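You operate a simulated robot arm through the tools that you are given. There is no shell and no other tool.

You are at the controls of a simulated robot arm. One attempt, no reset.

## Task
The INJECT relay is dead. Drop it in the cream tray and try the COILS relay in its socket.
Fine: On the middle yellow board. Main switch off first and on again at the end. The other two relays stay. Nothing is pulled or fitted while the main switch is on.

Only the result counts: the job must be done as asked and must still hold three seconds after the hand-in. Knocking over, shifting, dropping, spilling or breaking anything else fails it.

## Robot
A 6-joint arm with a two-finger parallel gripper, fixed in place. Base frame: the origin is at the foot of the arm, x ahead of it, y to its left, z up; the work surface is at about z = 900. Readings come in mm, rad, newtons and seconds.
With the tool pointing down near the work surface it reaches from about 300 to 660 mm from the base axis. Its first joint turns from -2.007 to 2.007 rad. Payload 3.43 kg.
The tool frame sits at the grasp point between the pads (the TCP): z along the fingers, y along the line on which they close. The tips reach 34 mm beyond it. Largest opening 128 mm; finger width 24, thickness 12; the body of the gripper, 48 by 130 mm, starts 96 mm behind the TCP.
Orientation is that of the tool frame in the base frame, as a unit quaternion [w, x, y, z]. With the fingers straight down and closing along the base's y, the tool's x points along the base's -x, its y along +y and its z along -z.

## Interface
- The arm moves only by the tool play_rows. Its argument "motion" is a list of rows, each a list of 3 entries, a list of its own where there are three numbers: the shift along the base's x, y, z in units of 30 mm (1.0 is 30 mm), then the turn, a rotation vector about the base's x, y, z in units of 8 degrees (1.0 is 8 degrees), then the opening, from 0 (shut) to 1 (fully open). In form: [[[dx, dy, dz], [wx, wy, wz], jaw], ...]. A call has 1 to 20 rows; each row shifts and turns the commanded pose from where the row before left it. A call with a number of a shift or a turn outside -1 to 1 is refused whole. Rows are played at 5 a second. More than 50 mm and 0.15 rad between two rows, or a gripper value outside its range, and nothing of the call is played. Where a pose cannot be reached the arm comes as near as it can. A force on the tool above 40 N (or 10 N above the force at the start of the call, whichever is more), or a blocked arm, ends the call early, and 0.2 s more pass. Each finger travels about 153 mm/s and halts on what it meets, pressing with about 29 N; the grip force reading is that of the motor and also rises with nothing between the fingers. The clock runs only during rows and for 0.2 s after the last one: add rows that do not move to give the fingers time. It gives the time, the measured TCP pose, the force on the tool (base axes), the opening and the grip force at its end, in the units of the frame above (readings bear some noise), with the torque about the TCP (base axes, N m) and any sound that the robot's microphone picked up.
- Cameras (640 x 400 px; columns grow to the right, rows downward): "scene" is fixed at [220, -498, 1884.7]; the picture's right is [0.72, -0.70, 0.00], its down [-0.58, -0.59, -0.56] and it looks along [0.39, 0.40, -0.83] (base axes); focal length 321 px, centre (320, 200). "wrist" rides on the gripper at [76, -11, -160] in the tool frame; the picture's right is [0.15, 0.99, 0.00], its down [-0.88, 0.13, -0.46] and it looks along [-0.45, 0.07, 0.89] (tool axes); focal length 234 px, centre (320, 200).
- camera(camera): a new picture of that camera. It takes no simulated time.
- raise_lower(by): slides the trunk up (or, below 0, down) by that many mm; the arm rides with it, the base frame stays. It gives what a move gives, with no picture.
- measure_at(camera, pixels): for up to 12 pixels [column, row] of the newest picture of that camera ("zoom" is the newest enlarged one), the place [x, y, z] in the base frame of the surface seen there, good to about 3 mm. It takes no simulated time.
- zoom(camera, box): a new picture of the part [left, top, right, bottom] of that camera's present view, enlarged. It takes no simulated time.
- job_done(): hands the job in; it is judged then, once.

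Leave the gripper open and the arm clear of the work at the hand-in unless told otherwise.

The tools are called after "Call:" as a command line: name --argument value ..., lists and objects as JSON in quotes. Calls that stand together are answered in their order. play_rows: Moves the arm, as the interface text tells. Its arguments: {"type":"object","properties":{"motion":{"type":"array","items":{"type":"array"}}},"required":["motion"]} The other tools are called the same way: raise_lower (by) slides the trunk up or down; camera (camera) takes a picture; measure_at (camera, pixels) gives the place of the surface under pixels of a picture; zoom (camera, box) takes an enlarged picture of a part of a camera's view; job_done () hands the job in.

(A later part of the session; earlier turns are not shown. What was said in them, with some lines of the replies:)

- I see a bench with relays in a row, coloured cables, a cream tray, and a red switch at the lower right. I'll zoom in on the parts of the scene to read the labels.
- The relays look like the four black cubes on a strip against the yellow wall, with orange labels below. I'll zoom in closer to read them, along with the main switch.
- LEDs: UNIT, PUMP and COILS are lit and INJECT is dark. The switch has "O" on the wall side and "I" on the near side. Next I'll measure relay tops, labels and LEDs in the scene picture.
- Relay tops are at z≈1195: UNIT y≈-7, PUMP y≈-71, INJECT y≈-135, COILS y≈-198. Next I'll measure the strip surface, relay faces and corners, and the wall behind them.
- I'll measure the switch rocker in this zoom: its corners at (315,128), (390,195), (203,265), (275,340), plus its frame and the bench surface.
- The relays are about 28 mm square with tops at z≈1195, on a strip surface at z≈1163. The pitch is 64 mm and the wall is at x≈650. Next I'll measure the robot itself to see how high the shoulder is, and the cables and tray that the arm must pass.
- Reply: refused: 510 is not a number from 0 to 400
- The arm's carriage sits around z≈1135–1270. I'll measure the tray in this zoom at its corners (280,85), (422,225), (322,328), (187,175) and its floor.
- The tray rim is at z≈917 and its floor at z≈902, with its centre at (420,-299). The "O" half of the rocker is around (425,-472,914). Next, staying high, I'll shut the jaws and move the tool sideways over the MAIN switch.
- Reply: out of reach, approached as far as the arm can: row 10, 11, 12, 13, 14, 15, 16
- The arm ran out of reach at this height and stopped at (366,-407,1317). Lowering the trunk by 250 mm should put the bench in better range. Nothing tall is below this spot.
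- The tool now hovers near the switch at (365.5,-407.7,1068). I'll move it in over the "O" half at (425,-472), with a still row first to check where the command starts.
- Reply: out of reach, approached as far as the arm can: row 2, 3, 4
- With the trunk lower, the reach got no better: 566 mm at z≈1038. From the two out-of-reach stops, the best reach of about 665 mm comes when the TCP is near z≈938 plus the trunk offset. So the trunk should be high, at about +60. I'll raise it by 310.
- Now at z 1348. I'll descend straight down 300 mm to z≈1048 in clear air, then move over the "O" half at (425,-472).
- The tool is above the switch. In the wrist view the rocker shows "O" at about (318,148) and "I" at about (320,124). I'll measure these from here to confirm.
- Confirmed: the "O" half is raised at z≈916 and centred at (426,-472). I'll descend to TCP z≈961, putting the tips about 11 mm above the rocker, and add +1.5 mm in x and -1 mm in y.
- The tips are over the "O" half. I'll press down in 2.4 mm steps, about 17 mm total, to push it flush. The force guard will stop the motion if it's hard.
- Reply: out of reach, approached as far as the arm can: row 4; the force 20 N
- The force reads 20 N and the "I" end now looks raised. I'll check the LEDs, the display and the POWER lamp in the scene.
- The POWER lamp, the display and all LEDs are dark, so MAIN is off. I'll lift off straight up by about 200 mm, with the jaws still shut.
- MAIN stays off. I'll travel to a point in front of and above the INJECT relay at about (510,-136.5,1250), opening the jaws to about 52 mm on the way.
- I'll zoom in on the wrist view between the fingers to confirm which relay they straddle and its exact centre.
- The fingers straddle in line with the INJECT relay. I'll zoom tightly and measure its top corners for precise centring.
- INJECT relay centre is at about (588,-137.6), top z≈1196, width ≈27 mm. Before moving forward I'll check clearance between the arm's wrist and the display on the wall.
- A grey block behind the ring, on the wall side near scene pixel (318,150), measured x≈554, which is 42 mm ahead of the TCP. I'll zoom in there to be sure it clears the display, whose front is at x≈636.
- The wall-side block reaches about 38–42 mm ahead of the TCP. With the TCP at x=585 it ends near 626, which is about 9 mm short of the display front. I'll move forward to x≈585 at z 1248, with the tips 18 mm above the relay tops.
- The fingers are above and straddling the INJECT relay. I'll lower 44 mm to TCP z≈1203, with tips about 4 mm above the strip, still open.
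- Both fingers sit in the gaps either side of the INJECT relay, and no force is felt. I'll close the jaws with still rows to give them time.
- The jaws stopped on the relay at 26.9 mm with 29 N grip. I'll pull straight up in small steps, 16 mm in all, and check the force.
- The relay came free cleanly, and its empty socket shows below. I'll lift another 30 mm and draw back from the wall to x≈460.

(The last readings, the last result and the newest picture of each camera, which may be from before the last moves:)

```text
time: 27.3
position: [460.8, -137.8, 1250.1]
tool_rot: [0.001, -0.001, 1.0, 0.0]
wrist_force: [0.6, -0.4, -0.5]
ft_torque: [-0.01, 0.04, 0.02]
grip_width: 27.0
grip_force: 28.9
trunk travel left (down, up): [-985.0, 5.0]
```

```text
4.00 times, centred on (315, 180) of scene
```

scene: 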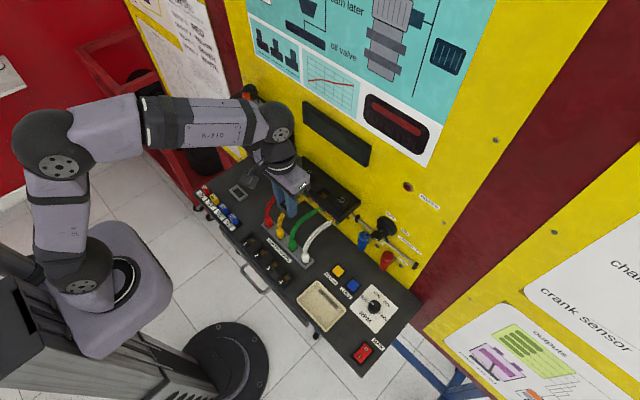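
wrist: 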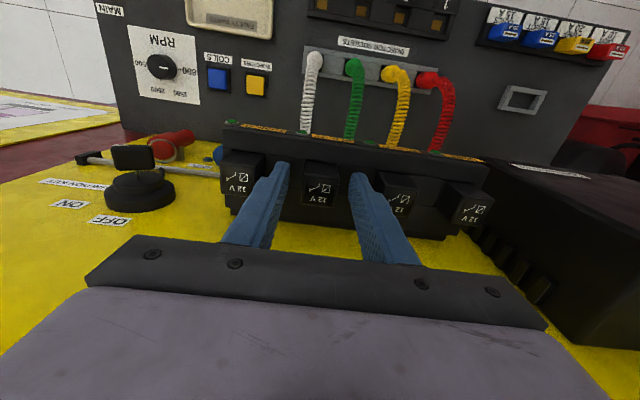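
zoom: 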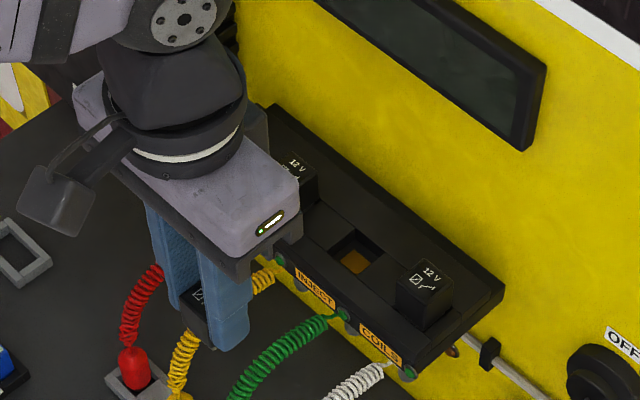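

The dead relay is held firmly and the INJECT socket is open. I'll carry it over the tray centre (420,-299) at height, then descend to TCP z≈990.

Call:
play_rows --motion '[[[-0.228, -0.894, 0], [0, 0, 0], 0], [[-0.228, -0.894, 0], [0, 0, 0], 0], [[-0.228, -0.894, 0], [0, 0, 0], 0], [[-0.228, -0.894, 0], [0, 0, 0], 0], [[-0.228, -0.894, 0], [0, 0, 0], 0], [[-0.228, -0.894, 0], [0, 0, 0], 0], [[0, 0, -0.9], [0, 0, 0], 0], [[0, 0, -0.9], [0, 0, 0], 0], [[0, 0, -0.9], [0, 0, 0], 0], [[0, 0, -0.9], [0, 0, 0], 0], [[0, 0, -0.9], [0, 0, 0], 0], [[0, 0, -0.9], [0, 0, 0], 0], [[0, 0, -0.9], [0, 0, 0], 0], [[0, 0, -0.9], [0, 0, 0], 0], [[0, 0, -0.9], [0, 0, 0], 0], [[0, 0, -0.5], [0, 0, 0], 0], [[0, 0, 0], [0, 0, 0], 0]]'

Call:
camera --camera "wrist"

Call:
zoom --camera "scene" --box '[260, 230, 380, 340]'

```text
time: 30.9
position: [419.4, -298.5, 992.8]
tool_rot: [0.0, 0.0, 1.0, 0.0]
wrist_force: [-0.7, 0.6, -0.7]
ft_torque: [0.02, -0.01, -0.01]
grip_width: 26.7
grip_force: 29.3
trunk travel left (down, up): [-985.0, 5.0]
```

```text
taken
```

wrist: 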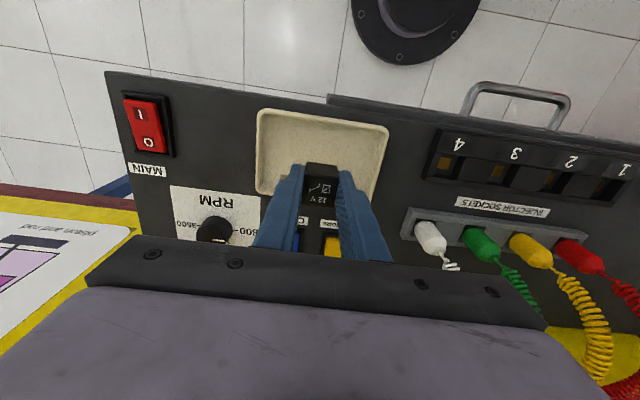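

```text
3.64 times, centred on (320, 285) of scene
```

zoom: 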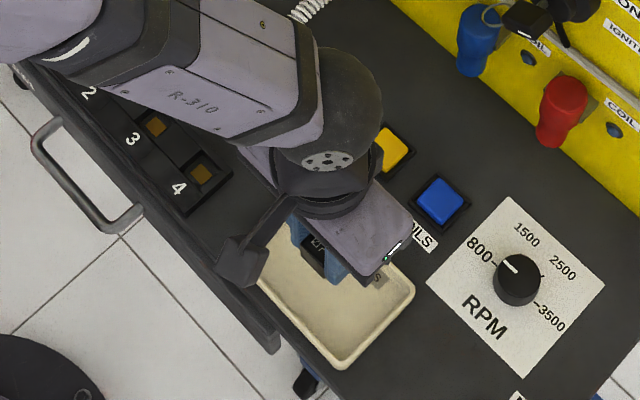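

The relay hangs over the tray, with its label visible at (318,185). I'll lower 27 mm gently.

Call:
play_rows --motion '[[[0, 0, -0.3], [0, 0, 0], 0], [[0, 0, -0.3], [0, 0, 0], 0], [[0, 0, -0.3], [0, 0, 0], 0], [[0, 0, 0], [0, 0, 0], 0]]'

Call:
zoom --camera "scene" --box '[290, 265, 370, 335]'

Call:
zoom --camera "wrist" --box '[220, 90, 420, 220]'

```text
time: 31.9
position: [419.3, -299.8, 965.2]
tool_rot: [0.001, 0.0, 1.0, -0.001]
wrist_force: [0.5, 0.7, -1.0]
ft_torque: [-0.02, 0.01, -0.01]
grip_width: 27.0
grip_force: 29.0
trunk travel left (down, up): [-985.0, 5.0]
```

```text
5.71 times, centred on (330, 300) of scene
```

zoom: 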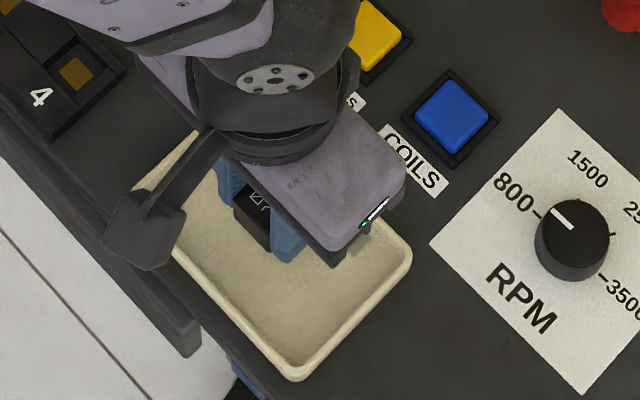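

```text
3.08 times, centred on (320, 155) of wrist
```

zoom: 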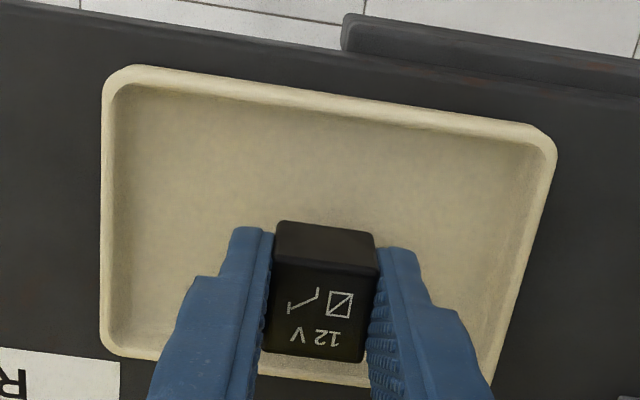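

I'll measure the relay in the jaws to get its top and its lower front edge relative to the tray floor.

Call:
measure_at --camera "zoom" --pixels '[[325, 310], [325, 265], [325, 232], [325, 212], [285, 228], [365, 240], [200, 180], [320, 375]]'

```text
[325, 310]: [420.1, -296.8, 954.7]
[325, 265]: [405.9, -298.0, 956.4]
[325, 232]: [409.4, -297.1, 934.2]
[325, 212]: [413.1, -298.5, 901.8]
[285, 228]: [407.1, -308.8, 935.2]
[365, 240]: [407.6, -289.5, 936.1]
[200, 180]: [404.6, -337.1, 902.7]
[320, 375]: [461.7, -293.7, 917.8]
```

The relay top is at z≈955 and the tray floor is at 902, so its underside should be around 910–923. I'll lower in 2 mm steps and watch the force.

Call:
play_rows --motion '[[[0, 0, -0.07], [0, 0, 0], 0], [[0, 0, -0.07], [0, 0, 0], 0], [[0, 0, -0.07], [0, 0, 0], 0], [[0, 0, 0], [0, 0, 0], 0]]'

Call:
zoom --camera "wrist" --box '[260, 120, 380, 200]'

```text
time: 32.9
position: [418.7, -297.8, 958.6]
tool_rot: [-0.001, 0.0, 1.0, 0.0]
wrist_force: [-0.6, 0.4, -0.2]
ft_torque: [0.05, 0.0, -0.03]
grip_width: 26.9
grip_force: 29.0
trunk travel left (down, up): [-985.0, 5.0]
```

```text
5.00 times, centred on (320, 160) of wrist
```

zoom: 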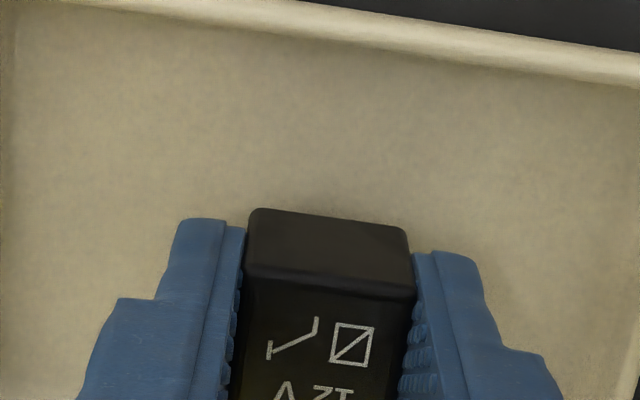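

No contact yet. I'll go another 6 mm down.

Call:
play_rows --motion '[[[0, 0, -0.07], [0, 0, 0], 0], [[0, 0, -0.07], [0, 0, 0], 0], [[0, 0, -0.07], [0, 0, 0], 0], [[0, 0, 0], [0, 0, 0], 0]]'

```text
time: 33.9
position: [419.6, -297.5, 955.5]
tool_rot: [0.003, 0.0, 1.0, -0.002]
wrist_force: [-1.1, 1.1, 20.5]
ft_torque: [0.11, 0.02, -0.05]
grip_width: 27.1
grip_force: 28.8
trunk travel left (down, up): [-985.0, 5.0]
```

Contact: 20 N up at TCP z 955.5, so the relay stands on the tray floor. I'll ease up about 2.5 mm to relieve the load, then open the jaws to about 50 mm.

Call:
play_rows --motion '[[[0, 0, 0.08], [0, 0, 0], 0], [[0, 0, 0], [0, 0, 0], 0], [[0, 0, 0], [0, 0, 0], 0.24], [[0, 0, 0], [0, 0, 0], 0.3], [[0, 0, 0], [0, 0, 0], 0.38], [[0, 0, 0], [0, 0, 0], 0.38]]'

Call:
zoom --camera "wrist" --box '[220, 90, 420, 220]'

```text
time: 35.3
position: [418.2, -298.0, 955.5]
tool_rot: [0.0, 0.0, 1.0, 0.0]
wrist_force: [-0.5, 0.3, 1.8]
ft_torque: [0.0, -0.05, -0.02]
grip_width: 48.5
grip_force: 0.1
trunk travel left (down, up): [-985.0, 5.0]
```

```text
3.08 times, centred on (320, 155) of wrist
```

zoom: 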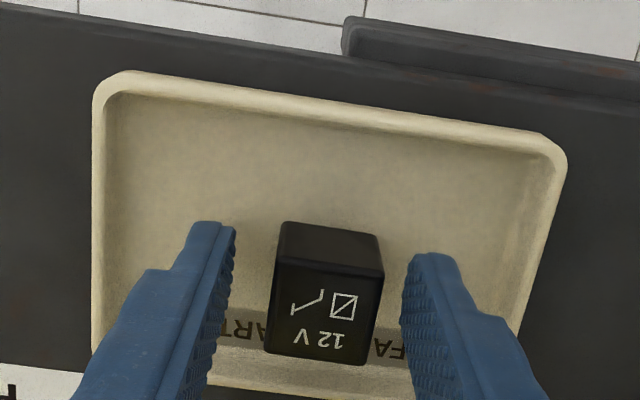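

The relay stands upright in the tray with the jaws clear on both sides. I'll lift straight up to z≈1245.

Call:
play_rows --motion '[[[0, 0, 0.4], [0, 0, 0], 0.38], [[0, 0, 0.7], [0, 0, 0], 0.38], [[0, 0, 0.9], [0, 0, 0], 0.41], [[0, 0, 0.95], [0, 0, 0], 0.41], [[0, 0, 0.95], [0, 0, 0], 0.41], [[0, 0, 0.95], [0, 0, 0], 0.41], [[0, 0, 0.95], [0, 0, 0], 0.41], [[0, 0, 0.95], [0, 0, 0], 0.41], [[0, 0, 0.95], [0, 0, 0], 0.41], [[0, 0, 0.95], [0, 0, 0], 0.41], [[0, 0, 0.95], [0, 0, 0], 0.41], [[0, 0, 0], [0, 0, 0], 0.41]]'

Call:
zoom --camera "wrist" --box '[220, 60, 420, 190]'

Call:
camera --camera "scene"

```text
time: 37.9
position: [419.2, -300.1, 1243.2]
tool_rot: [0.0, -0.001, 1.0, 0.0]
wrist_force: [-0.1, 0.6, 0.5]
ft_torque: [-0.03, 0.0, -0.01]
grip_width: 52.8
grip_force: 0.0
trunk travel left (down, up): [-985.0, 5.0]
```

```text
3.08 times, centred on (320, 125) of wrist
```

zoom: 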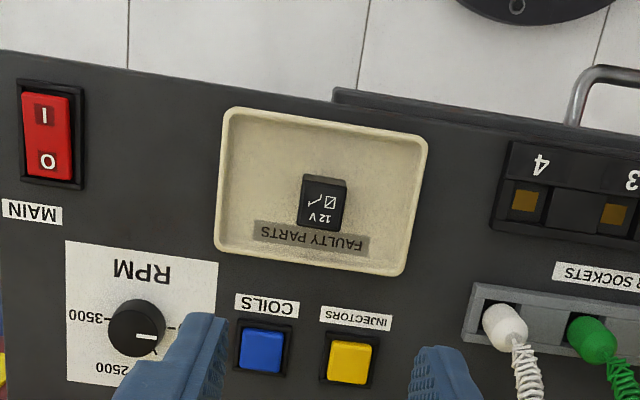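

```text
taken
```

scene: 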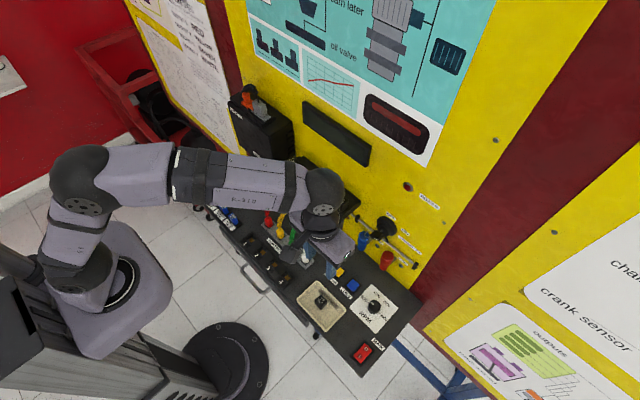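

The dead relay stands in the tray, and MAIN is still off. I'll move to a point in front of the COILS relay at about (510,-201.5,1245).

Call:
play_rows --motion '[[[0.758, 0.82, 0], [0, 0, 0], 0.41], [[0.758, 0.82, 0], [0, 0, 0], 0.41], [[0.758, 0.82, 0], [0, 0, 0], 0.41], [[0.758, 0.82, 0], [0, 0, 0], 0.41], [[0, 0, 0], [0, 0, 0], 0.41]]'

Call:
zoom --camera "wrist" --box '[260, 190, 380, 265]'

```text
time: 39.1
position: [509.6, -201.2, 1244.5]
tool_rot: [0.0, 0.0, 1.0, 0.001]
wrist_force: [-0.1, -0.2, 0.0]
ft_torque: [0.01, -0.04, 0.04]
grip_width: 52.8
grip_force: 0.1
trunk travel left (down, up): [-985.0, 5.0]
```

```text
5.33 times, centred on (320, 228) of wrist
```

zoom: 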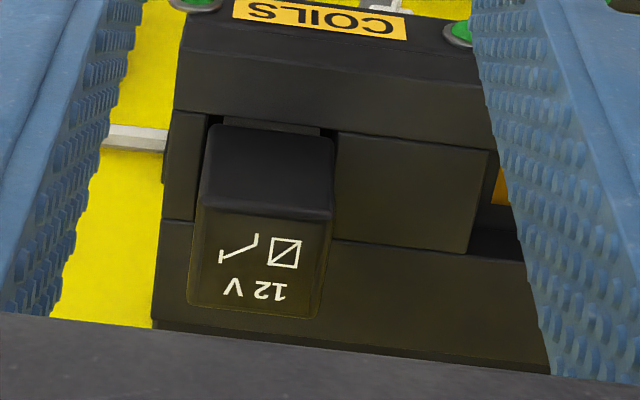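

I see the COILS relay, labelled above it, between the fingers. The empty INJECT socket is on the right at about (500,185). I'll measure its top corners and the socket edges.

Call:
measure_at --camera "zoom" --pixels '[[203, 205], [327, 222], [192, 298], [314, 314], [260, 255], [210, 150], [325, 160], [200, 250], [320, 265], [485, 200], [500, 190], [400, 190]]'

Call:
zoom --camera "scene" --box '[305, 165, 365, 220]'

```text
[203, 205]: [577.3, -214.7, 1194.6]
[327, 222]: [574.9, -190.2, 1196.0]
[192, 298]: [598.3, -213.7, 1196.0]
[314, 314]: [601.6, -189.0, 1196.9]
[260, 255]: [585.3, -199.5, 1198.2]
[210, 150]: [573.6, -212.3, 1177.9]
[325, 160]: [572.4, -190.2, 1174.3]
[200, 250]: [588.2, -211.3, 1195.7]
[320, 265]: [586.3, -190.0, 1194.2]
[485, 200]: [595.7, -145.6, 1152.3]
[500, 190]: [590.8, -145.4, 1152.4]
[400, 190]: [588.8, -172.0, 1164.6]
```

```text
7.27 times, centred on (335, 192) of scene
```

zoom: 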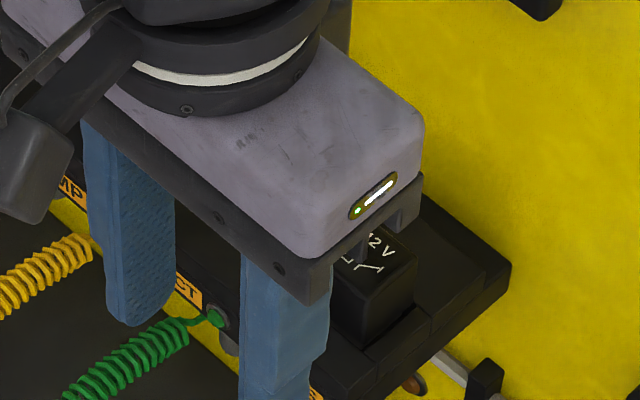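

COILS relay centre is at about (588,-201.8). It's near the reach limit at height, so I'll go down here to z≈1212, with the tips still 15 mm above the strip. Then I'll slide forward to x≈585 with the jaws straddling it.

Call:
play_rows --motion '[[[0, 0, -0.55], [0, 0, 0], 0.41], [[0, 0, -0.55], [0, 0, 0], 0.41], [[0.6, -0.02, 0], [0, 0, 0], 0.41], [[0.7, 0, 0], [0, 0, 0], 0.41], [[0.7, 0, 0], [0, 0, 0], 0.41], [[0.52, 0, 0], [0, 0, 0], 0.41], [[0, 0, 0], [0, 0, 0], 0.41]]'

Call:
zoom --camera "wrist" --box '[200, 130, 440, 280]'

Call:
zoom --camera "scene" --box '[290, 120, 400, 230]'

```text
time: 40.7
position: [584.8, -200.3, 1210.2]
tool_rot: [-0.001, -0.001, 1.0, 0.0]
wrist_force: [-0.3, 0.2, 0.7]
ft_torque: [-0.01, 0.0, -0.01]
grip_width: 52.3
grip_force: 0.0
trunk travel left (down, up): [-985.0, 5.0]
```

```text
2.67 times, centred on (320, 205) of wrist
```

zoom: 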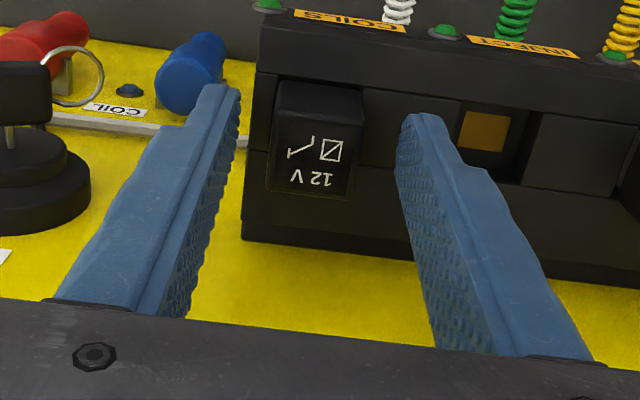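

```text
3.64 times, centred on (345, 175) of scene
```

zoom: 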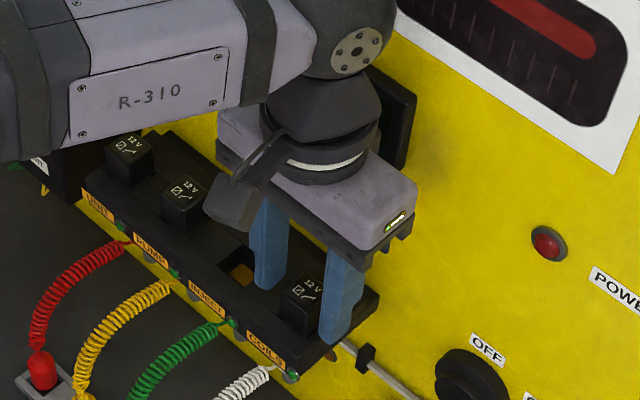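

The jaws straddle the COILS relay, well centred. I'll lower 6 mm to TCP z≈1204, then close.

Call:
play_rows --motion '[[[0, -0.02, -0.2], [0, 0, 0], 0.41], [[0, 0, 0], [0, 0, 0], 0.3], [[0, 0, 0], [0, 0, 0], 0.24], [[0, 0, 0], [0, 0, 0], 0.1], [[0, 0, 0], [0, 0, 0], 0], [[0, 0, 0], [0, 0, 0], 0]]'

Call:
zoom --camera "wrist" --box '[200, 130, 440, 280]'

```text
time: 42.1
position: [585.5, -200.5, 1204.6]
tool_rot: [-0.001, -0.001, 1.0, 0.0]
wrist_force: [-0.3, -0.5, 0.0]
ft_torque: [0.0, -0.05, 0.0]
grip_width: 26.7
grip_force: 28.7
trunk travel left (down, up): [-985.0, 5.0]
```

```text
2.67 times, centred on (320, 205) of wrist
```

zoom: 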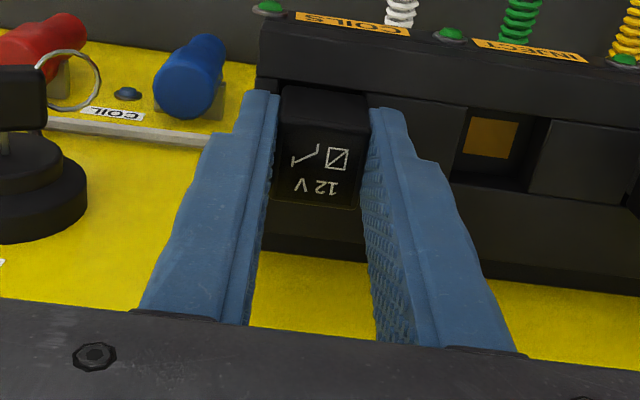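

The COILS relay is gripped at 26.7 mm. I'll pull it straight up in small steps, about 16 mm.

Call:
play_rows --motion '[[[0, 0, 0.08], [0, 0, 0], 0], [[0, 0, 0.08], [0, 0, 0], 0], [[0, 0, 0.08], [0, 0, 0], 0], [[0, 0, 0.08], [0, 0, 0], 0], [[0, 0, 0.1], [0, 0, 0], 0], [[0, 0, 0.1], [0, 0, 0], 0], [[0, 0, 0.2], [0, 0, 0], 0], [[0, 0, 0], [0, 0, 0], 0]]'

Call:
zoom --camera "wrist" --box '[240, 140, 440, 265]'

Call:
zoom --camera "scene" --box '[290, 120, 400, 230]'

```text
time: 43.9
position: [585.6, -201.2, 1226.2]
tool_rot: [0.0, 0.0, 1.0, 0.0]
wrist_force: [-1.0, 0.3, -1.4]
ft_torque: [-0.03, 0.0, 0.0]
grip_width: 26.9
grip_force: 29.2
trunk travel left (down, up): [-985.0, 5.0]
```

```text
3.20 times, centred on (340, 202) of wrist
```

zoom: 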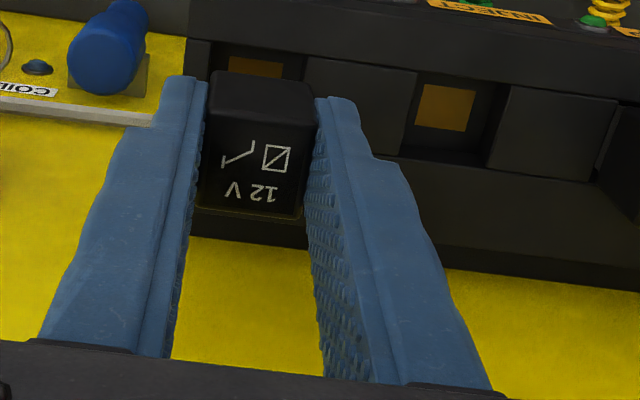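

```text
3.64 times, centred on (345, 175) of scene
```

zoom: 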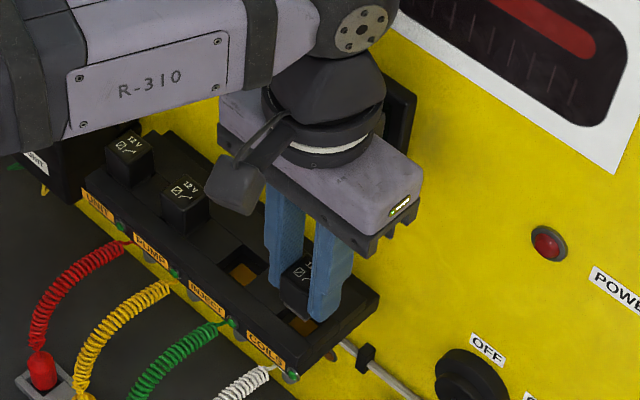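

The relay is free of its socket. I'll measure the relay held in the jaws and the two empty sockets to get the exact sideways offset.

Call:
zoom --camera "wrist" --box '[290, 150, 410, 225]'

```text
5.33 times, centred on (350, 188) of wrist
```

zoom: 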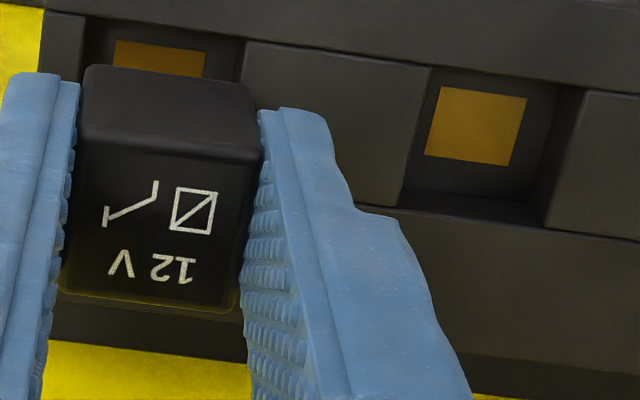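

Call:
measure_at --camera "zoom" --pixels '[[420, 110], [405, 180], [582, 120], [562, 190], [475, 125], [442, 92], [522, 98], [250, 60], [80, 35], [120, 48], [200, 58], [165, 220]]'

Call:
measure_at --camera "zoom" --pixels '[[85, 145], [255, 160], [68, 280], [235, 305], [90, 85], [250, 100], [160, 150], [150, 295], [480, 190], [475, 215], [500, 85], [425, 160]]'

```text
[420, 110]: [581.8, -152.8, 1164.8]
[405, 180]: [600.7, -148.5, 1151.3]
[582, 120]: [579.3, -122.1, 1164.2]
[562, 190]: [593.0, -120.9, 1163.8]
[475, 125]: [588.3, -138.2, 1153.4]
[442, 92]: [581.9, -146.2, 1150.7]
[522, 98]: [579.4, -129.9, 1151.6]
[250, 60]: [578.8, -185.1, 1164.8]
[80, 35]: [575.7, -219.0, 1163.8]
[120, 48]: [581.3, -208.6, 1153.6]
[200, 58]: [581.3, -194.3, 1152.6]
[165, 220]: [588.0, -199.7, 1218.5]
```

```text
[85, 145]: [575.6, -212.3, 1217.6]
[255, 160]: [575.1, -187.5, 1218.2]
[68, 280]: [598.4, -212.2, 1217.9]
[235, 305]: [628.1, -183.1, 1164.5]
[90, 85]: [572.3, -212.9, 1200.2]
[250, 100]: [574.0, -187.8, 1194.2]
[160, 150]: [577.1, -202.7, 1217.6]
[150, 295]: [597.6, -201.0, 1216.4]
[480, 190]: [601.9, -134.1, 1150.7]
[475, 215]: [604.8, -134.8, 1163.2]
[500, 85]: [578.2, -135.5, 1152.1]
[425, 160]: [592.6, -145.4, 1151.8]
```

The pit is about 31 mm wide for the 27 mm relay, 12 mm deep, with INJECT centred at y≈-137.6 and COILS at y≈-201.7. That gives an offset of 64 mm. I'll slide sideways +64 mm at this height, with the relay underside about 8 mm above the strip.

Call:
play_rows --motion '[[[0, 0.3, 0.05], [0, 0, 0], 0], [[0, 0.6, 0], [0, 0, 0], 0], [[0, 0.6, 0], [0, 0, 0], 0], [[0, 0.433, 0], [0, 0, 0], 0], [[0, 0.2, 0], [0, 0, 0], 0], [[0, 0, 0], [0, 0, 0], 0], [[0, 0, 0], [0, 0, 0], 0]]'

Call:
zoom --camera "wrist" --box '[250, 140, 390, 230]'

Call:
zoom --camera "scene" --box '[290, 130, 380, 220]'

```text
time: 45.5
position: [584.7, -138.2, 1227.5]
tool_rot: [0.0, -0.001, 1.0, 0.001]
wrist_force: [0.1, -0.4, -0.4]
ft_torque: [0.0, 0.03, -0.02]
grip_width: 26.9
grip_force: 28.8
trunk travel left (down, up): [-985.0, 5.0]
```

```text
4.44 times, centred on (320, 185) of wrist
```

zoom: 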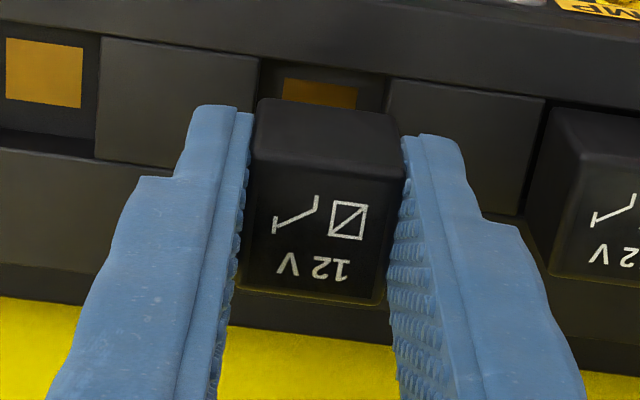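

```text
4.44 times, centred on (335, 175) of scene
```

zoom: 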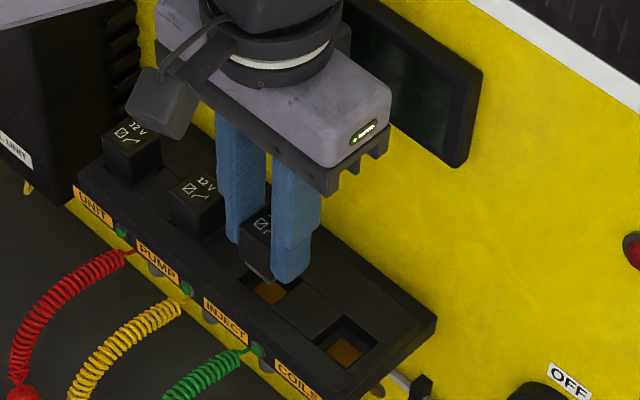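

Compared with the earlier view over the COILS socket, the pit and contact pad sit at the same pixels relative to the relay (within 0.5 px). So it's aligned over INJECT. I'll lower slowly in steps, 17 mm first.

Call:
play_rows --motion '[[[0, 0, -0.08], [0, 0, 0], 0], [[0, 0, -0.08], [0, 0, 0], 0], [[0, 0, -0.08], [0, 0, 0], 0], [[0, 0, -0.08], [0, 0, 0], 0], [[0, 0, -0.08], [0, 0, 0], 0], [[0, 0, -0.08], [0, 0, 0], 0], [[0, 0, -0.08], [0, 0, 0], 0], [[0, 0, 0], [0, 0, 0], 0]]'

Call:
zoom --camera "wrist" --box '[250, 140, 390, 230]'

```text
time: 47.3
position: [584.3, -137.0, 1209.4]
tool_rot: [0.0, 0.0, 1.0, 0.0]
wrist_force: [0.3, -0.4, -0.8]
ft_torque: [-0.01, 0.02, -0.04]
grip_width: 27.2
grip_force: 28.8
trunk travel left (down, up): [-985.0, 5.0]
```

```text
4.44 times, centred on (320, 185) of wrist
```

zoom: 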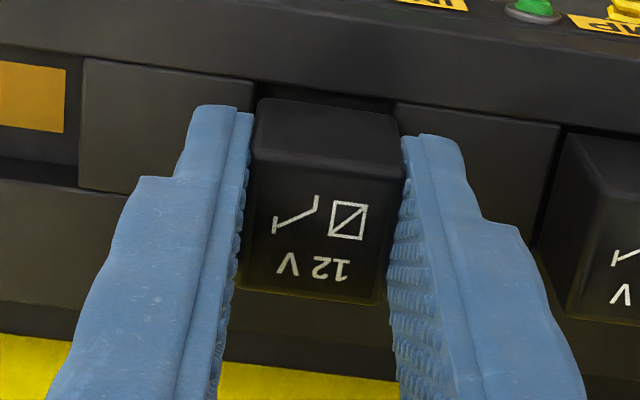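

The relay is entering the pit with no contact force, at TCP z 1209. I'll push on in 1.5 mm steps until it bottoms.

Call:
play_rows --motion '[[[0, 0, -0.05], [0, 0, 0], 0], [[0, 0, -0.05], [0, 0, 0], 0], [[0, 0, -0.05], [0, 0, 0], 0], [[0, 0, 0], [0, 0, 0], 0]]'

Call:
zoom --camera "wrist" --box '[250, 140, 390, 230]'

```text
time: 48.3
position: [586.0, -138.1, 1205.4]
tool_rot: [-0.001, 0.0, 1.0, 0.001]
wrist_force: [0.1, 1.0, -0.1]
ft_torque: [0.0, 0.0, -0.01]
grip_width: 26.9
grip_force: 28.9
trunk travel left (down, up): [-985.0, 5.0]
```

```text
4.44 times, centred on (320, 185) of wrist
```

zoom: 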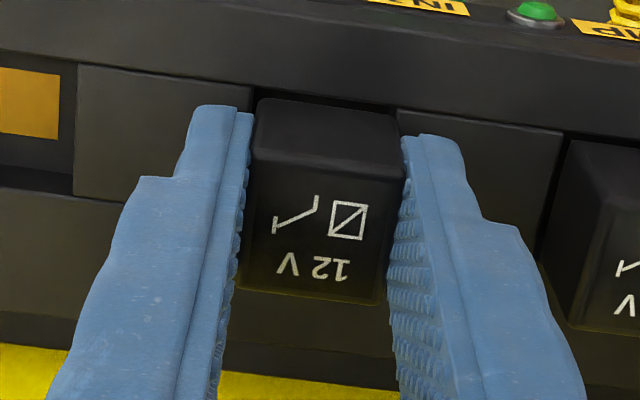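

Almost fully seated, with no force yet. I'll go another 2.4 mm in 1.2 mm steps to feel the bottom.

Call:
play_rows --motion '[[[0, 0, -0.04], [0, 0, 0], 0], [[0, 0, -0.04], [0, 0, 0], 0], [[0, 0, 0], [0, 0, 0], 0]]'

```text
time: 49.1
position: [584.8, -136.6, 1204.4]
tool_rot: [0.001, 0.0, 1.0, 0.0]
wrist_force: [-0.1, -0.4, 2.5]
ft_torque: [-0.01, 0.01, 0.01]
grip_width: 26.7
grip_force: 28.6
trunk travel left (down, up): [-985.0, 5.0]
```

A 2.5 N upward force is appearing. I'll push a little more to seat it firmly.

Call:
play_rows --motion '[[[0, 0, -0.05], [0, 0, 0], 0], [[0, 0, -0.04], [0, 0, 0], 0], [[0, 0, 0], [0, 0, 0], 0]]'

Call:
zoom --camera "scene" --box '[290, 130, 380, 220]'

Call:
zoom --camera "wrist" --box '[250, 140, 390, 230]'

```text
time: 49.9
position: [585.1, -137.3, 1205.7]
tool_rot: [0.004, 0.0, 1.0, -0.001]
wrist_force: [2.6, 0.2, 18.3]
ft_torque: [0.02, -0.1, -0.04]
grip_width: 26.8
grip_force: 29.2
trunk travel left (down, up): [-985.0, 5.0]
```

```text
4.44 times, centred on (335, 175) of scene
```

zoom: 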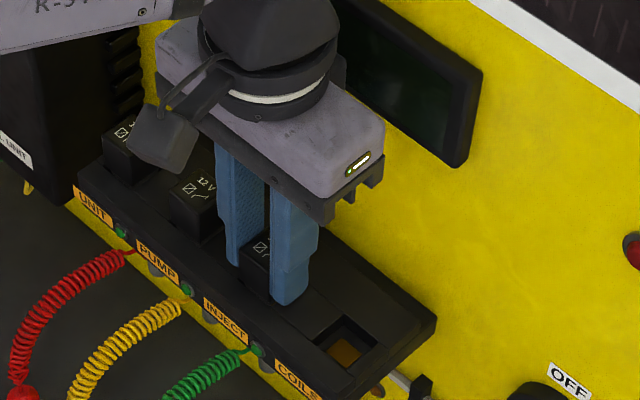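

```text
4.44 times, centred on (320, 185) of wrist
```

zoom: 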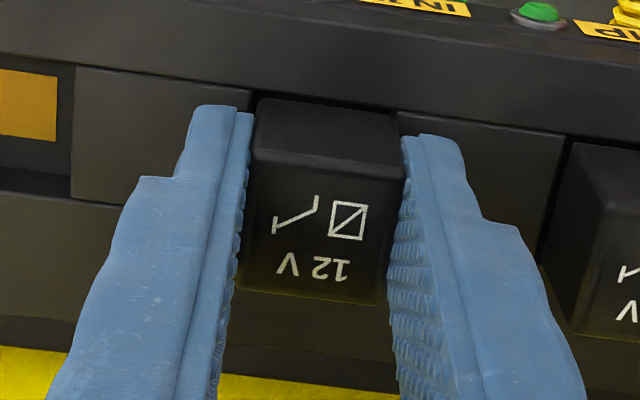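

The force is 18 N at the same height as the original seating, so the relay is bottomed. I'll ease off about 1.5 mm and open the jaws to about 52 mm.

Call:
play_rows --motion '[[[0, 0, 0.05], [0, 0, 0], 0], [[0, 0, 0], [0, 0, 0], 0.24], [[0, 0, 0], [0, 0, 0], 0.32], [[0, 0, 0], [0, 0, 0], 0.41], [[0, 0, 0], [0, 0, 0], 0.41]]'

Call:
zoom --camera "wrist" --box '[200, 130, 440, 280]'

Call:
measure_at --camera "zoom" --pixels '[[300, 180], [345, 190], [320, 150], [520, 190], [540, 170]]'

```text
time: 51.1
position: [585.6, -137.1, 1202.9]
tool_rot: [-0.001, 0.001, 1.0, 0.0]
wrist_force: [-0.7, 0.9, 0.9]
ft_torque: [0.02, -0.02, 0.0]
grip_width: 52.7
grip_force: 0.0
trunk travel left (down, up): [-985.0, 5.0]
```

```text
2.67 times, centred on (320, 205) of wrist
```

zoom: 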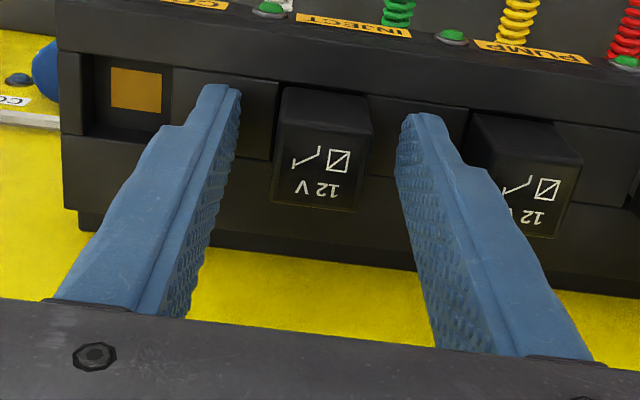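

```text
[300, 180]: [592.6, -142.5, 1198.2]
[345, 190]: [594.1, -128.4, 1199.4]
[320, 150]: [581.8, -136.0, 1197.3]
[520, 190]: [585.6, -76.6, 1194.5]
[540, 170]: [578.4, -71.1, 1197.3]
```

The jaws are open and clear on both sides. I'll lift straight up 45 mm and check that the relay stays seated.

Call:
play_rows --motion '[[[0, 0, 0.3], [0, 0, 0], 0.41], [[0, 0, 0.5], [0, 0, 0], 0.41], [[0, 0, 0.7], [0, 0, 0], 0.41], [[0, 0, 0], [0, 0, 0], 0.41]]'

Call:
zoom --camera "wrist" --box '[220, 120, 440, 250]'

Call:
measure_at --camera "zoom" --pixels '[[300, 180], [320, 190], [310, 170], [320, 160], [335, 185], [300, 200], [500, 190], [505, 210], [520, 200], [495, 205], [510, 185], [600, 220]]'

Call:
zoom --camera "scene" --box '[280, 130, 390, 230]'

```text
time: 52.1
position: [587.2, -136.6, 1249.1]
tool_rot: [0.0, 0.0, 1.0, 0.001]
wrist_force: [0.1, 0.0, 0.5]
ft_torque: [0.02, 0.03, 0.05]
grip_width: 52.6
grip_force: 0.0
trunk travel left (down, up): [-985.0, 5.0]
```

```text
2.91 times, centred on (330, 185) of wrist
```

zoom: 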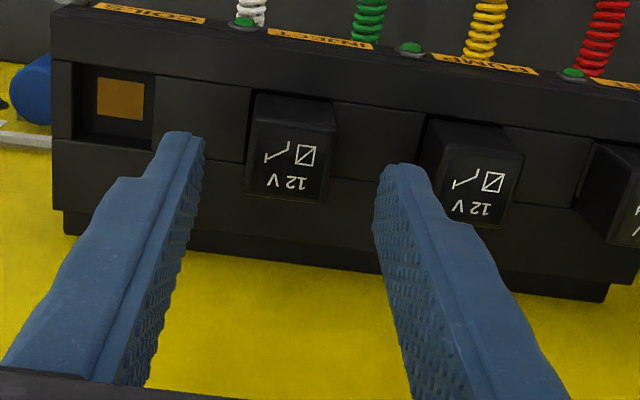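

```text
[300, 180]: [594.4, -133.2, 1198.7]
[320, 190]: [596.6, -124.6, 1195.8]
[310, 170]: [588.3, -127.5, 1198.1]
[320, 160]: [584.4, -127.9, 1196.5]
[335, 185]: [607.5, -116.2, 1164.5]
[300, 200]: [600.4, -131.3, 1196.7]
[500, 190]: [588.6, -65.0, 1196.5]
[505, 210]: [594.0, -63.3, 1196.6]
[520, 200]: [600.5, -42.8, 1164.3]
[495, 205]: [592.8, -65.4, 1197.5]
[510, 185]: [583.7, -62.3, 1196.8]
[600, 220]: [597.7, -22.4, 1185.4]
```

```text
4.00 times, centred on (335, 180) of scene
```

zoom: 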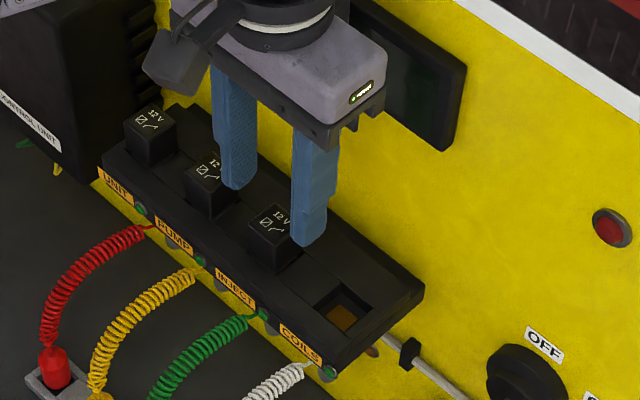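

The fitted relay's top is at about 1197, level with PUMP, so it's fully seated. I'll draw back from the wall, then travel to above the "I" half of the MAIN switch at about (394,-472), closing the jaws on the way.

Call:
play_rows --motion '[[[-0.9, 0, 0], [0, 0, 0], 0.41], [[-1, 0, 0], [0, 0, 0], 0.41], [[-1, 0, 0], [0, 0, 0], 0.41], [[-0.294, -0.931, -0.275], [0, 0, 0], 0.2], [[-0.294, -0.931, -0.275], [0, 0, 0], 0], [[-0.294, -0.931, -0.275], [0, 0, 0], 0], [[-0.294, -0.931, -0.275], [0, 0, 0], 0], [[-0.294, -0.931, -0.275], [0, 0, 0], 0], [[-0.294, -0.931, -0.275], [0, 0, 0], 0], [[-0.294, -0.931, -0.275], [0, 0, 0], 0], [[-0.294, -0.931, -0.275], [0, 0, 0], 0], [[-0.294, -0.931, -0.275], [0, 0, 0], 0], [[-0.294, -0.931, -0.275], [0, 0, 0], 0], [[-0.294, -0.931, -0.275], [0, 0, 0], 0], [[-0.294, -0.931, -0.275], [0, 0, 0], 0], [[0, 0, 0], [0, 0, 0], 0]]'

Call:
camera --camera "wrist"

Call:
camera --camera "scene"

```text
time: 55.5
position: [392.6, -472.0, 1147.8]
tool_rot: [0.0, -0.001, 1.0, -0.001]
wrist_force: [0.3, 0.0, 0.3]
ft_torque: [-0.02, 0.01, -0.01]
grip_width: 0.0
grip_force: 28.8
trunk travel left (down, up): [-985.0, 5.0]
```

```text
taken
```

wrist: 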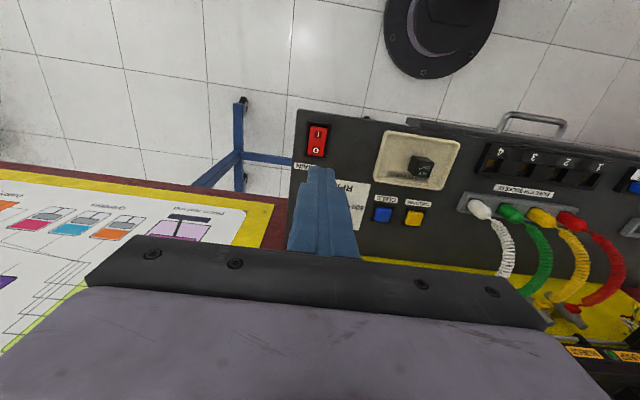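

```text
taken
```

scene: 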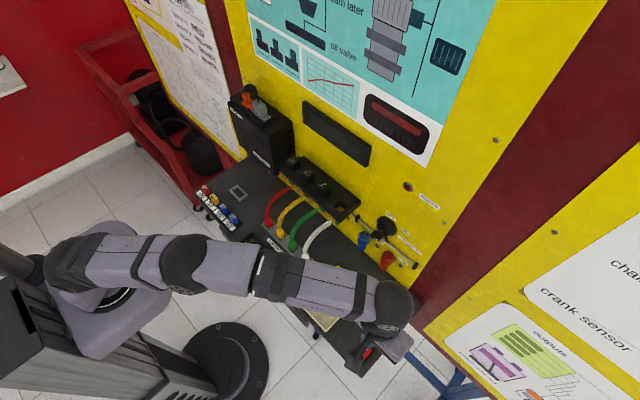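

The tool is above the "I" half. I'll descend to TCP z≈962, with the tips about 12 mm above the rocker.

Call:
play_rows --motion '[[[0.03, 0, -0.9], [0, 0, 0], 0], [[0, 0, -0.9], [0, 0, 0], 0], [[0, 0, -0.9], [0, 0, 0], 0], [[0, 0, -0.9], [0, 0, 0], 0], [[0, 0, -0.9], [0, 0, 0], 0], [[0, 0, -0.9], [0, 0, 0], 0], [[0, 0, -0.8], [0, 0, 0], 0], [[0, 0, 0], [0, 0, 0], 0]]'

Call:
zoom --camera "wrist" --box '[240, 80, 440, 230]'

```text
time: 57.3
position: [393.5, -472.5, 963.7]
tool_rot: [0.0, 0.0, 1.0, -0.001]
wrist_force: [-0.2, -0.4, -0.1]
ft_torque: [-0.01, 0.02, -0.01]
grip_width: 0.0
grip_force: 29.5
trunk travel left (down, up): [-985.0, 5.0]
```

```text
2.67 times, centred on (340, 155) of wrist
```

zoom: 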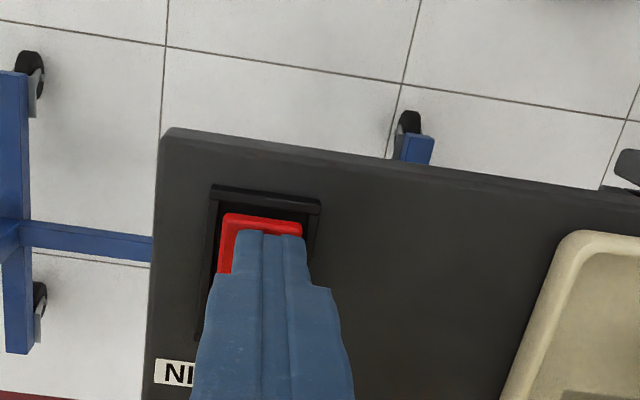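

The tips are over the "I" end. I'll press down in 2.4 mm steps.

Call:
play_rows --motion '[[[0, 0, -0.08], [0, 0, 0], 0], [[0, 0, -0.08], [0, 0, 0], 0], [[0, 0, -0.08], [0, 0, 0], 0], [[0, 0, -0.08], [0, 0, 0], 0], [[0, 0, -0.08], [0, 0, 0], 0], [[0, 0, -0.08], [0, 0, 0], 0], [[0, 0, -0.08], [0, 0, 0], 0]]'

Call:
zoom --camera "scene" --box '[270, 90, 450, 240]'

Call:
zoom --camera "wrist" --box '[240, 80, 440, 230]'

```text
time: 58.9
position: [393.7, -472.1, 947.1]
tool_rot: [0.001, 0.0, 1.0, -0.001]
wrist_force: [-1.0, -1.3, 3.5]
ft_torque: [0.01, 0.02, -0.03]
grip_width: 0.2
grip_force: 28.8
trunk travel left (down, up): [-985.0, 5.0]
```

```text
2.67 times, centred on (360, 165) of scene
```

zoom: 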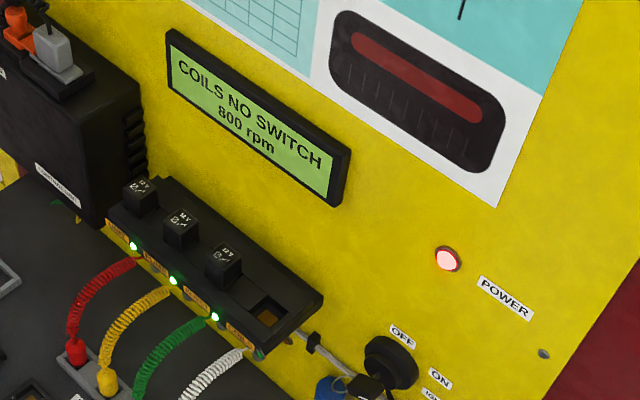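

```text
2.67 times, centred on (340, 155) of wrist
```

zoom: 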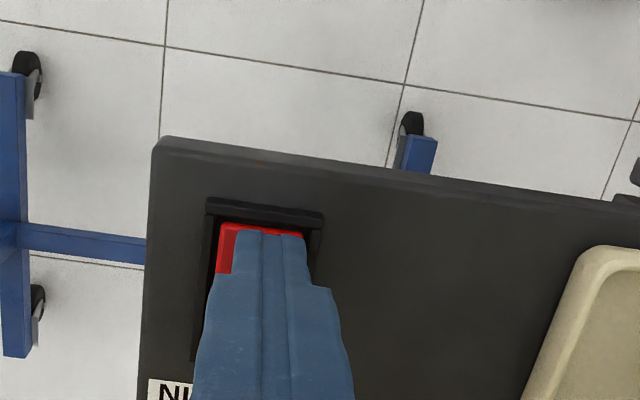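

Power is back: the POWER lamp is on, UNIT, PUMP and INJECT LEDs are lit, and the display reads "COILS NO SWITCH". I'll press 2.5 mm more to be sure the rocker is fully over.

Call:
play_rows --motion '[[[0, 0, -0.05], [0, 0, 0], 0], [[0, 0, -0.04], [0, 0, 0], 0], [[0, 0, 0], [0, 0, 0], 0]]'

```text
time: 59.7
position: [393.6, -472.1, 947.6]
tool_rot: [0.003, 0.0, 1.0, -0.004]
wrist_force: [-0.5, -0.9, 24.5]
ft_torque: [0.02, -0.3, -0.31]
grip_width: 0.0
grip_force: 29.0
trunk travel left (down, up): [-985.0, 5.0]
```

The rocker is hard against its stop at 24 N. I'll lift straight up to z≈1150 and then draw the arm back clear.

Call:
play_rows --motion '[[[0, 0, 0.3], [0, 0, 0], 0], [[0, 0, 0.7], [0, 0, 0], 0], [[0, 0, 1], [0, 0, 0], 0], [[0, 0, 1], [0, 0, 0], 0], [[0, 0, 1], [0, 0, 0], 0], [[0, 0, 1], [0, 0, 0], 0], [[0, 0, 1], [0, 0, 0], 0], [[0, 0, 0.9], [0, 0, 0], 0], [[0, 0, 0], [0, 0, 0], 0.3], [[0, 0, 0], [0, 0, 0], 0.6], [[0, 0, 0], [0, 0, 0], 0.6]]'

Call:
camera --camera "wrist"

Call:
camera --camera "scene"

```text
time: 62.1
position: [395.2, -471.4, 1150.2]
tool_rot: [0.001, 0.0, 1.0, 0.0]
wrist_force: [0.0, -0.4, -0.6]
ft_torque: [0.01, 0.01, 0.02]
grip_width: 76.9
grip_force: 0.0
trunk travel left (down, up): [-985.0, 5.0]
```

```text
taken
```

wrist: 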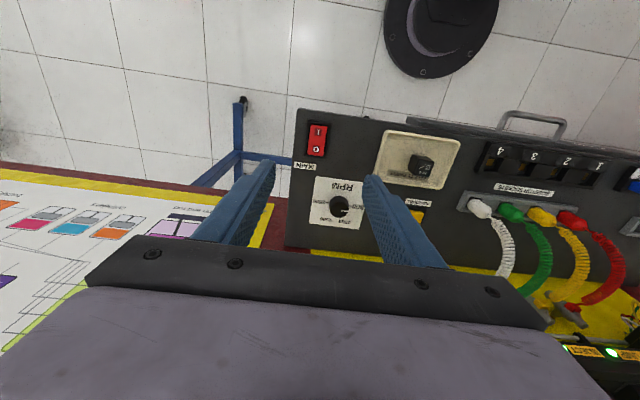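

```text
taken
```

scene: 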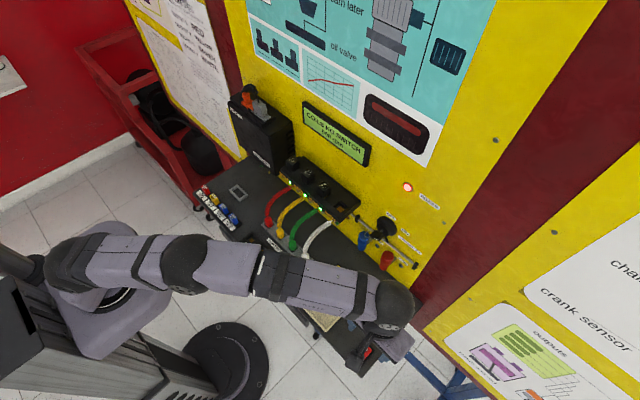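

MAIN is on and the dead relay is in the tray. I'll draw the arm up and back, clear of the bench, with the jaws open.

Call:
play_rows --motion '[[[0, 0, 1], [0, 0, 0], 0.8], [[-0.23, 0.917, 0.625], [0, 0, 0], 1], [[-0.23, 0.917, 0.625], [0, 0, 0], 1], [[-0.23, 0.917, 0.625], [0, 0, 0], 1], [[-0.23, 0.917, 0.625], [0, 0, 0], 1], [[-0.23, 0.917, 0.625], [0, 0, 0], 1], [[-0.23, 0.917, 0.625], [0, 0, 0], 1], [[-0.23, 0.917, 0.625], [0, 0, 0], 1], [[-0.23, 0.917, 0.625], [0, 0, 0], 1], [[0, 0, 0], [0, 0, 0], 1], [[0, 0, 0], [0, 0, 0], 1]]'

Call:
zoom --camera "scene" --box '[260, 90, 440, 240]'

Call:
zoom --camera "scene" --box '[280, 240, 430, 380]'

Call:
camera --camera "wrist"

```text
time: 64.5
position: [338.3, -252.2, 1330.3]
tool_rot: [0.0, 0.001, 1.0, 0.0]
wrist_force: [-0.4, 0.9, 0.4]
ft_torque: [0.0, -0.03, 0.02]
grip_width: 128.0
grip_force: 0.0
trunk travel left (down, up): [-985.0, 5.0]
```

```text
2.67 times, centred on (350, 165) of scene
```

zoom: 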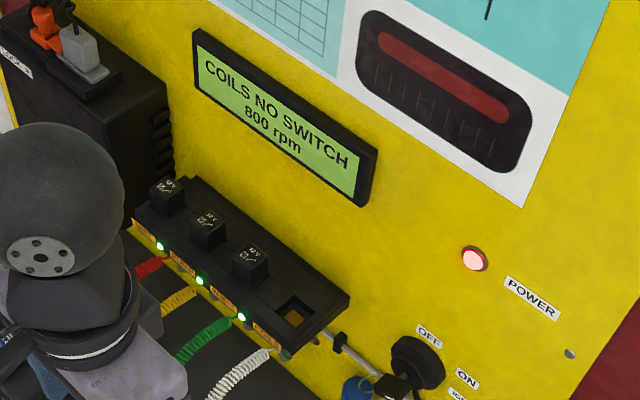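

```text
2.86 times, centred on (355, 310) of scene
```

zoom: 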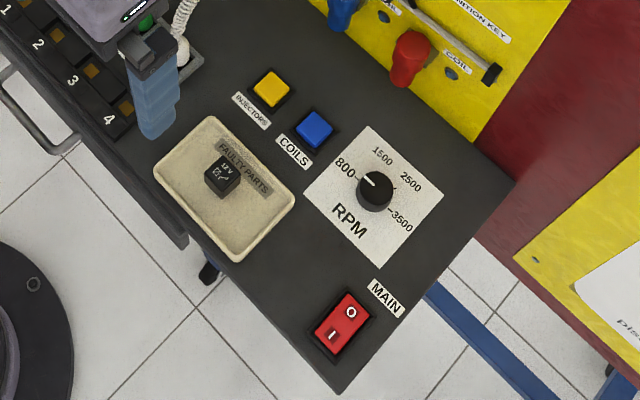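

```text
taken
```

wrist: 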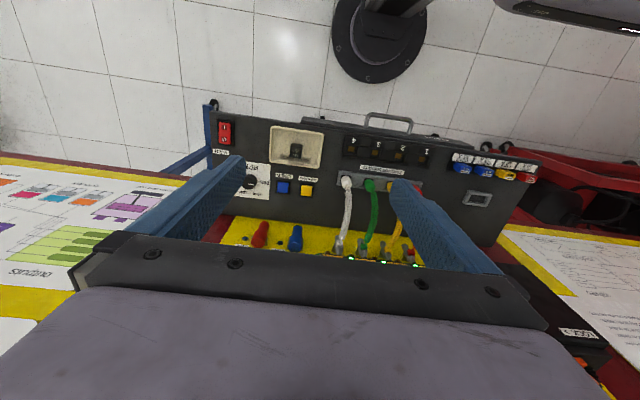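

Final check:
- The dead INJECT relay stands in the cream tray.
- The former COILS relay is in the INJECT socket, and the INJECT LED is lit.
- UNIT and PUMP are untouched.
- MAIN is on, the POWER lamp is lit, and the RPM knob is unchanged.
- The arm is clear and the jaws are open.

I'm handing in the job.

Call:
job_done

```text
The job is handed in.
```

The dead INJECT relay is in the cream tray, and the COILS relay is now in the INJECT socket. I switched MAIN off before pulling anything and back on once the relay was seated.

- **Swap result:** with power back on, the INJECT LED, which was dark at the start, is lit. That points to the old relay being the fault, not the socket.
- **COILS socket:** it is empty, so its LED is out and the display reads "COILS NO SWITCH". It read "INJECT NO SWITCH" before.
- **Everything else:** the UNIT and PUMP relays were not moved, and their LEDs are lit. The RPM knob is still at 800.
- **Arm:** it is drawn back clear of the bench with the gripper open.
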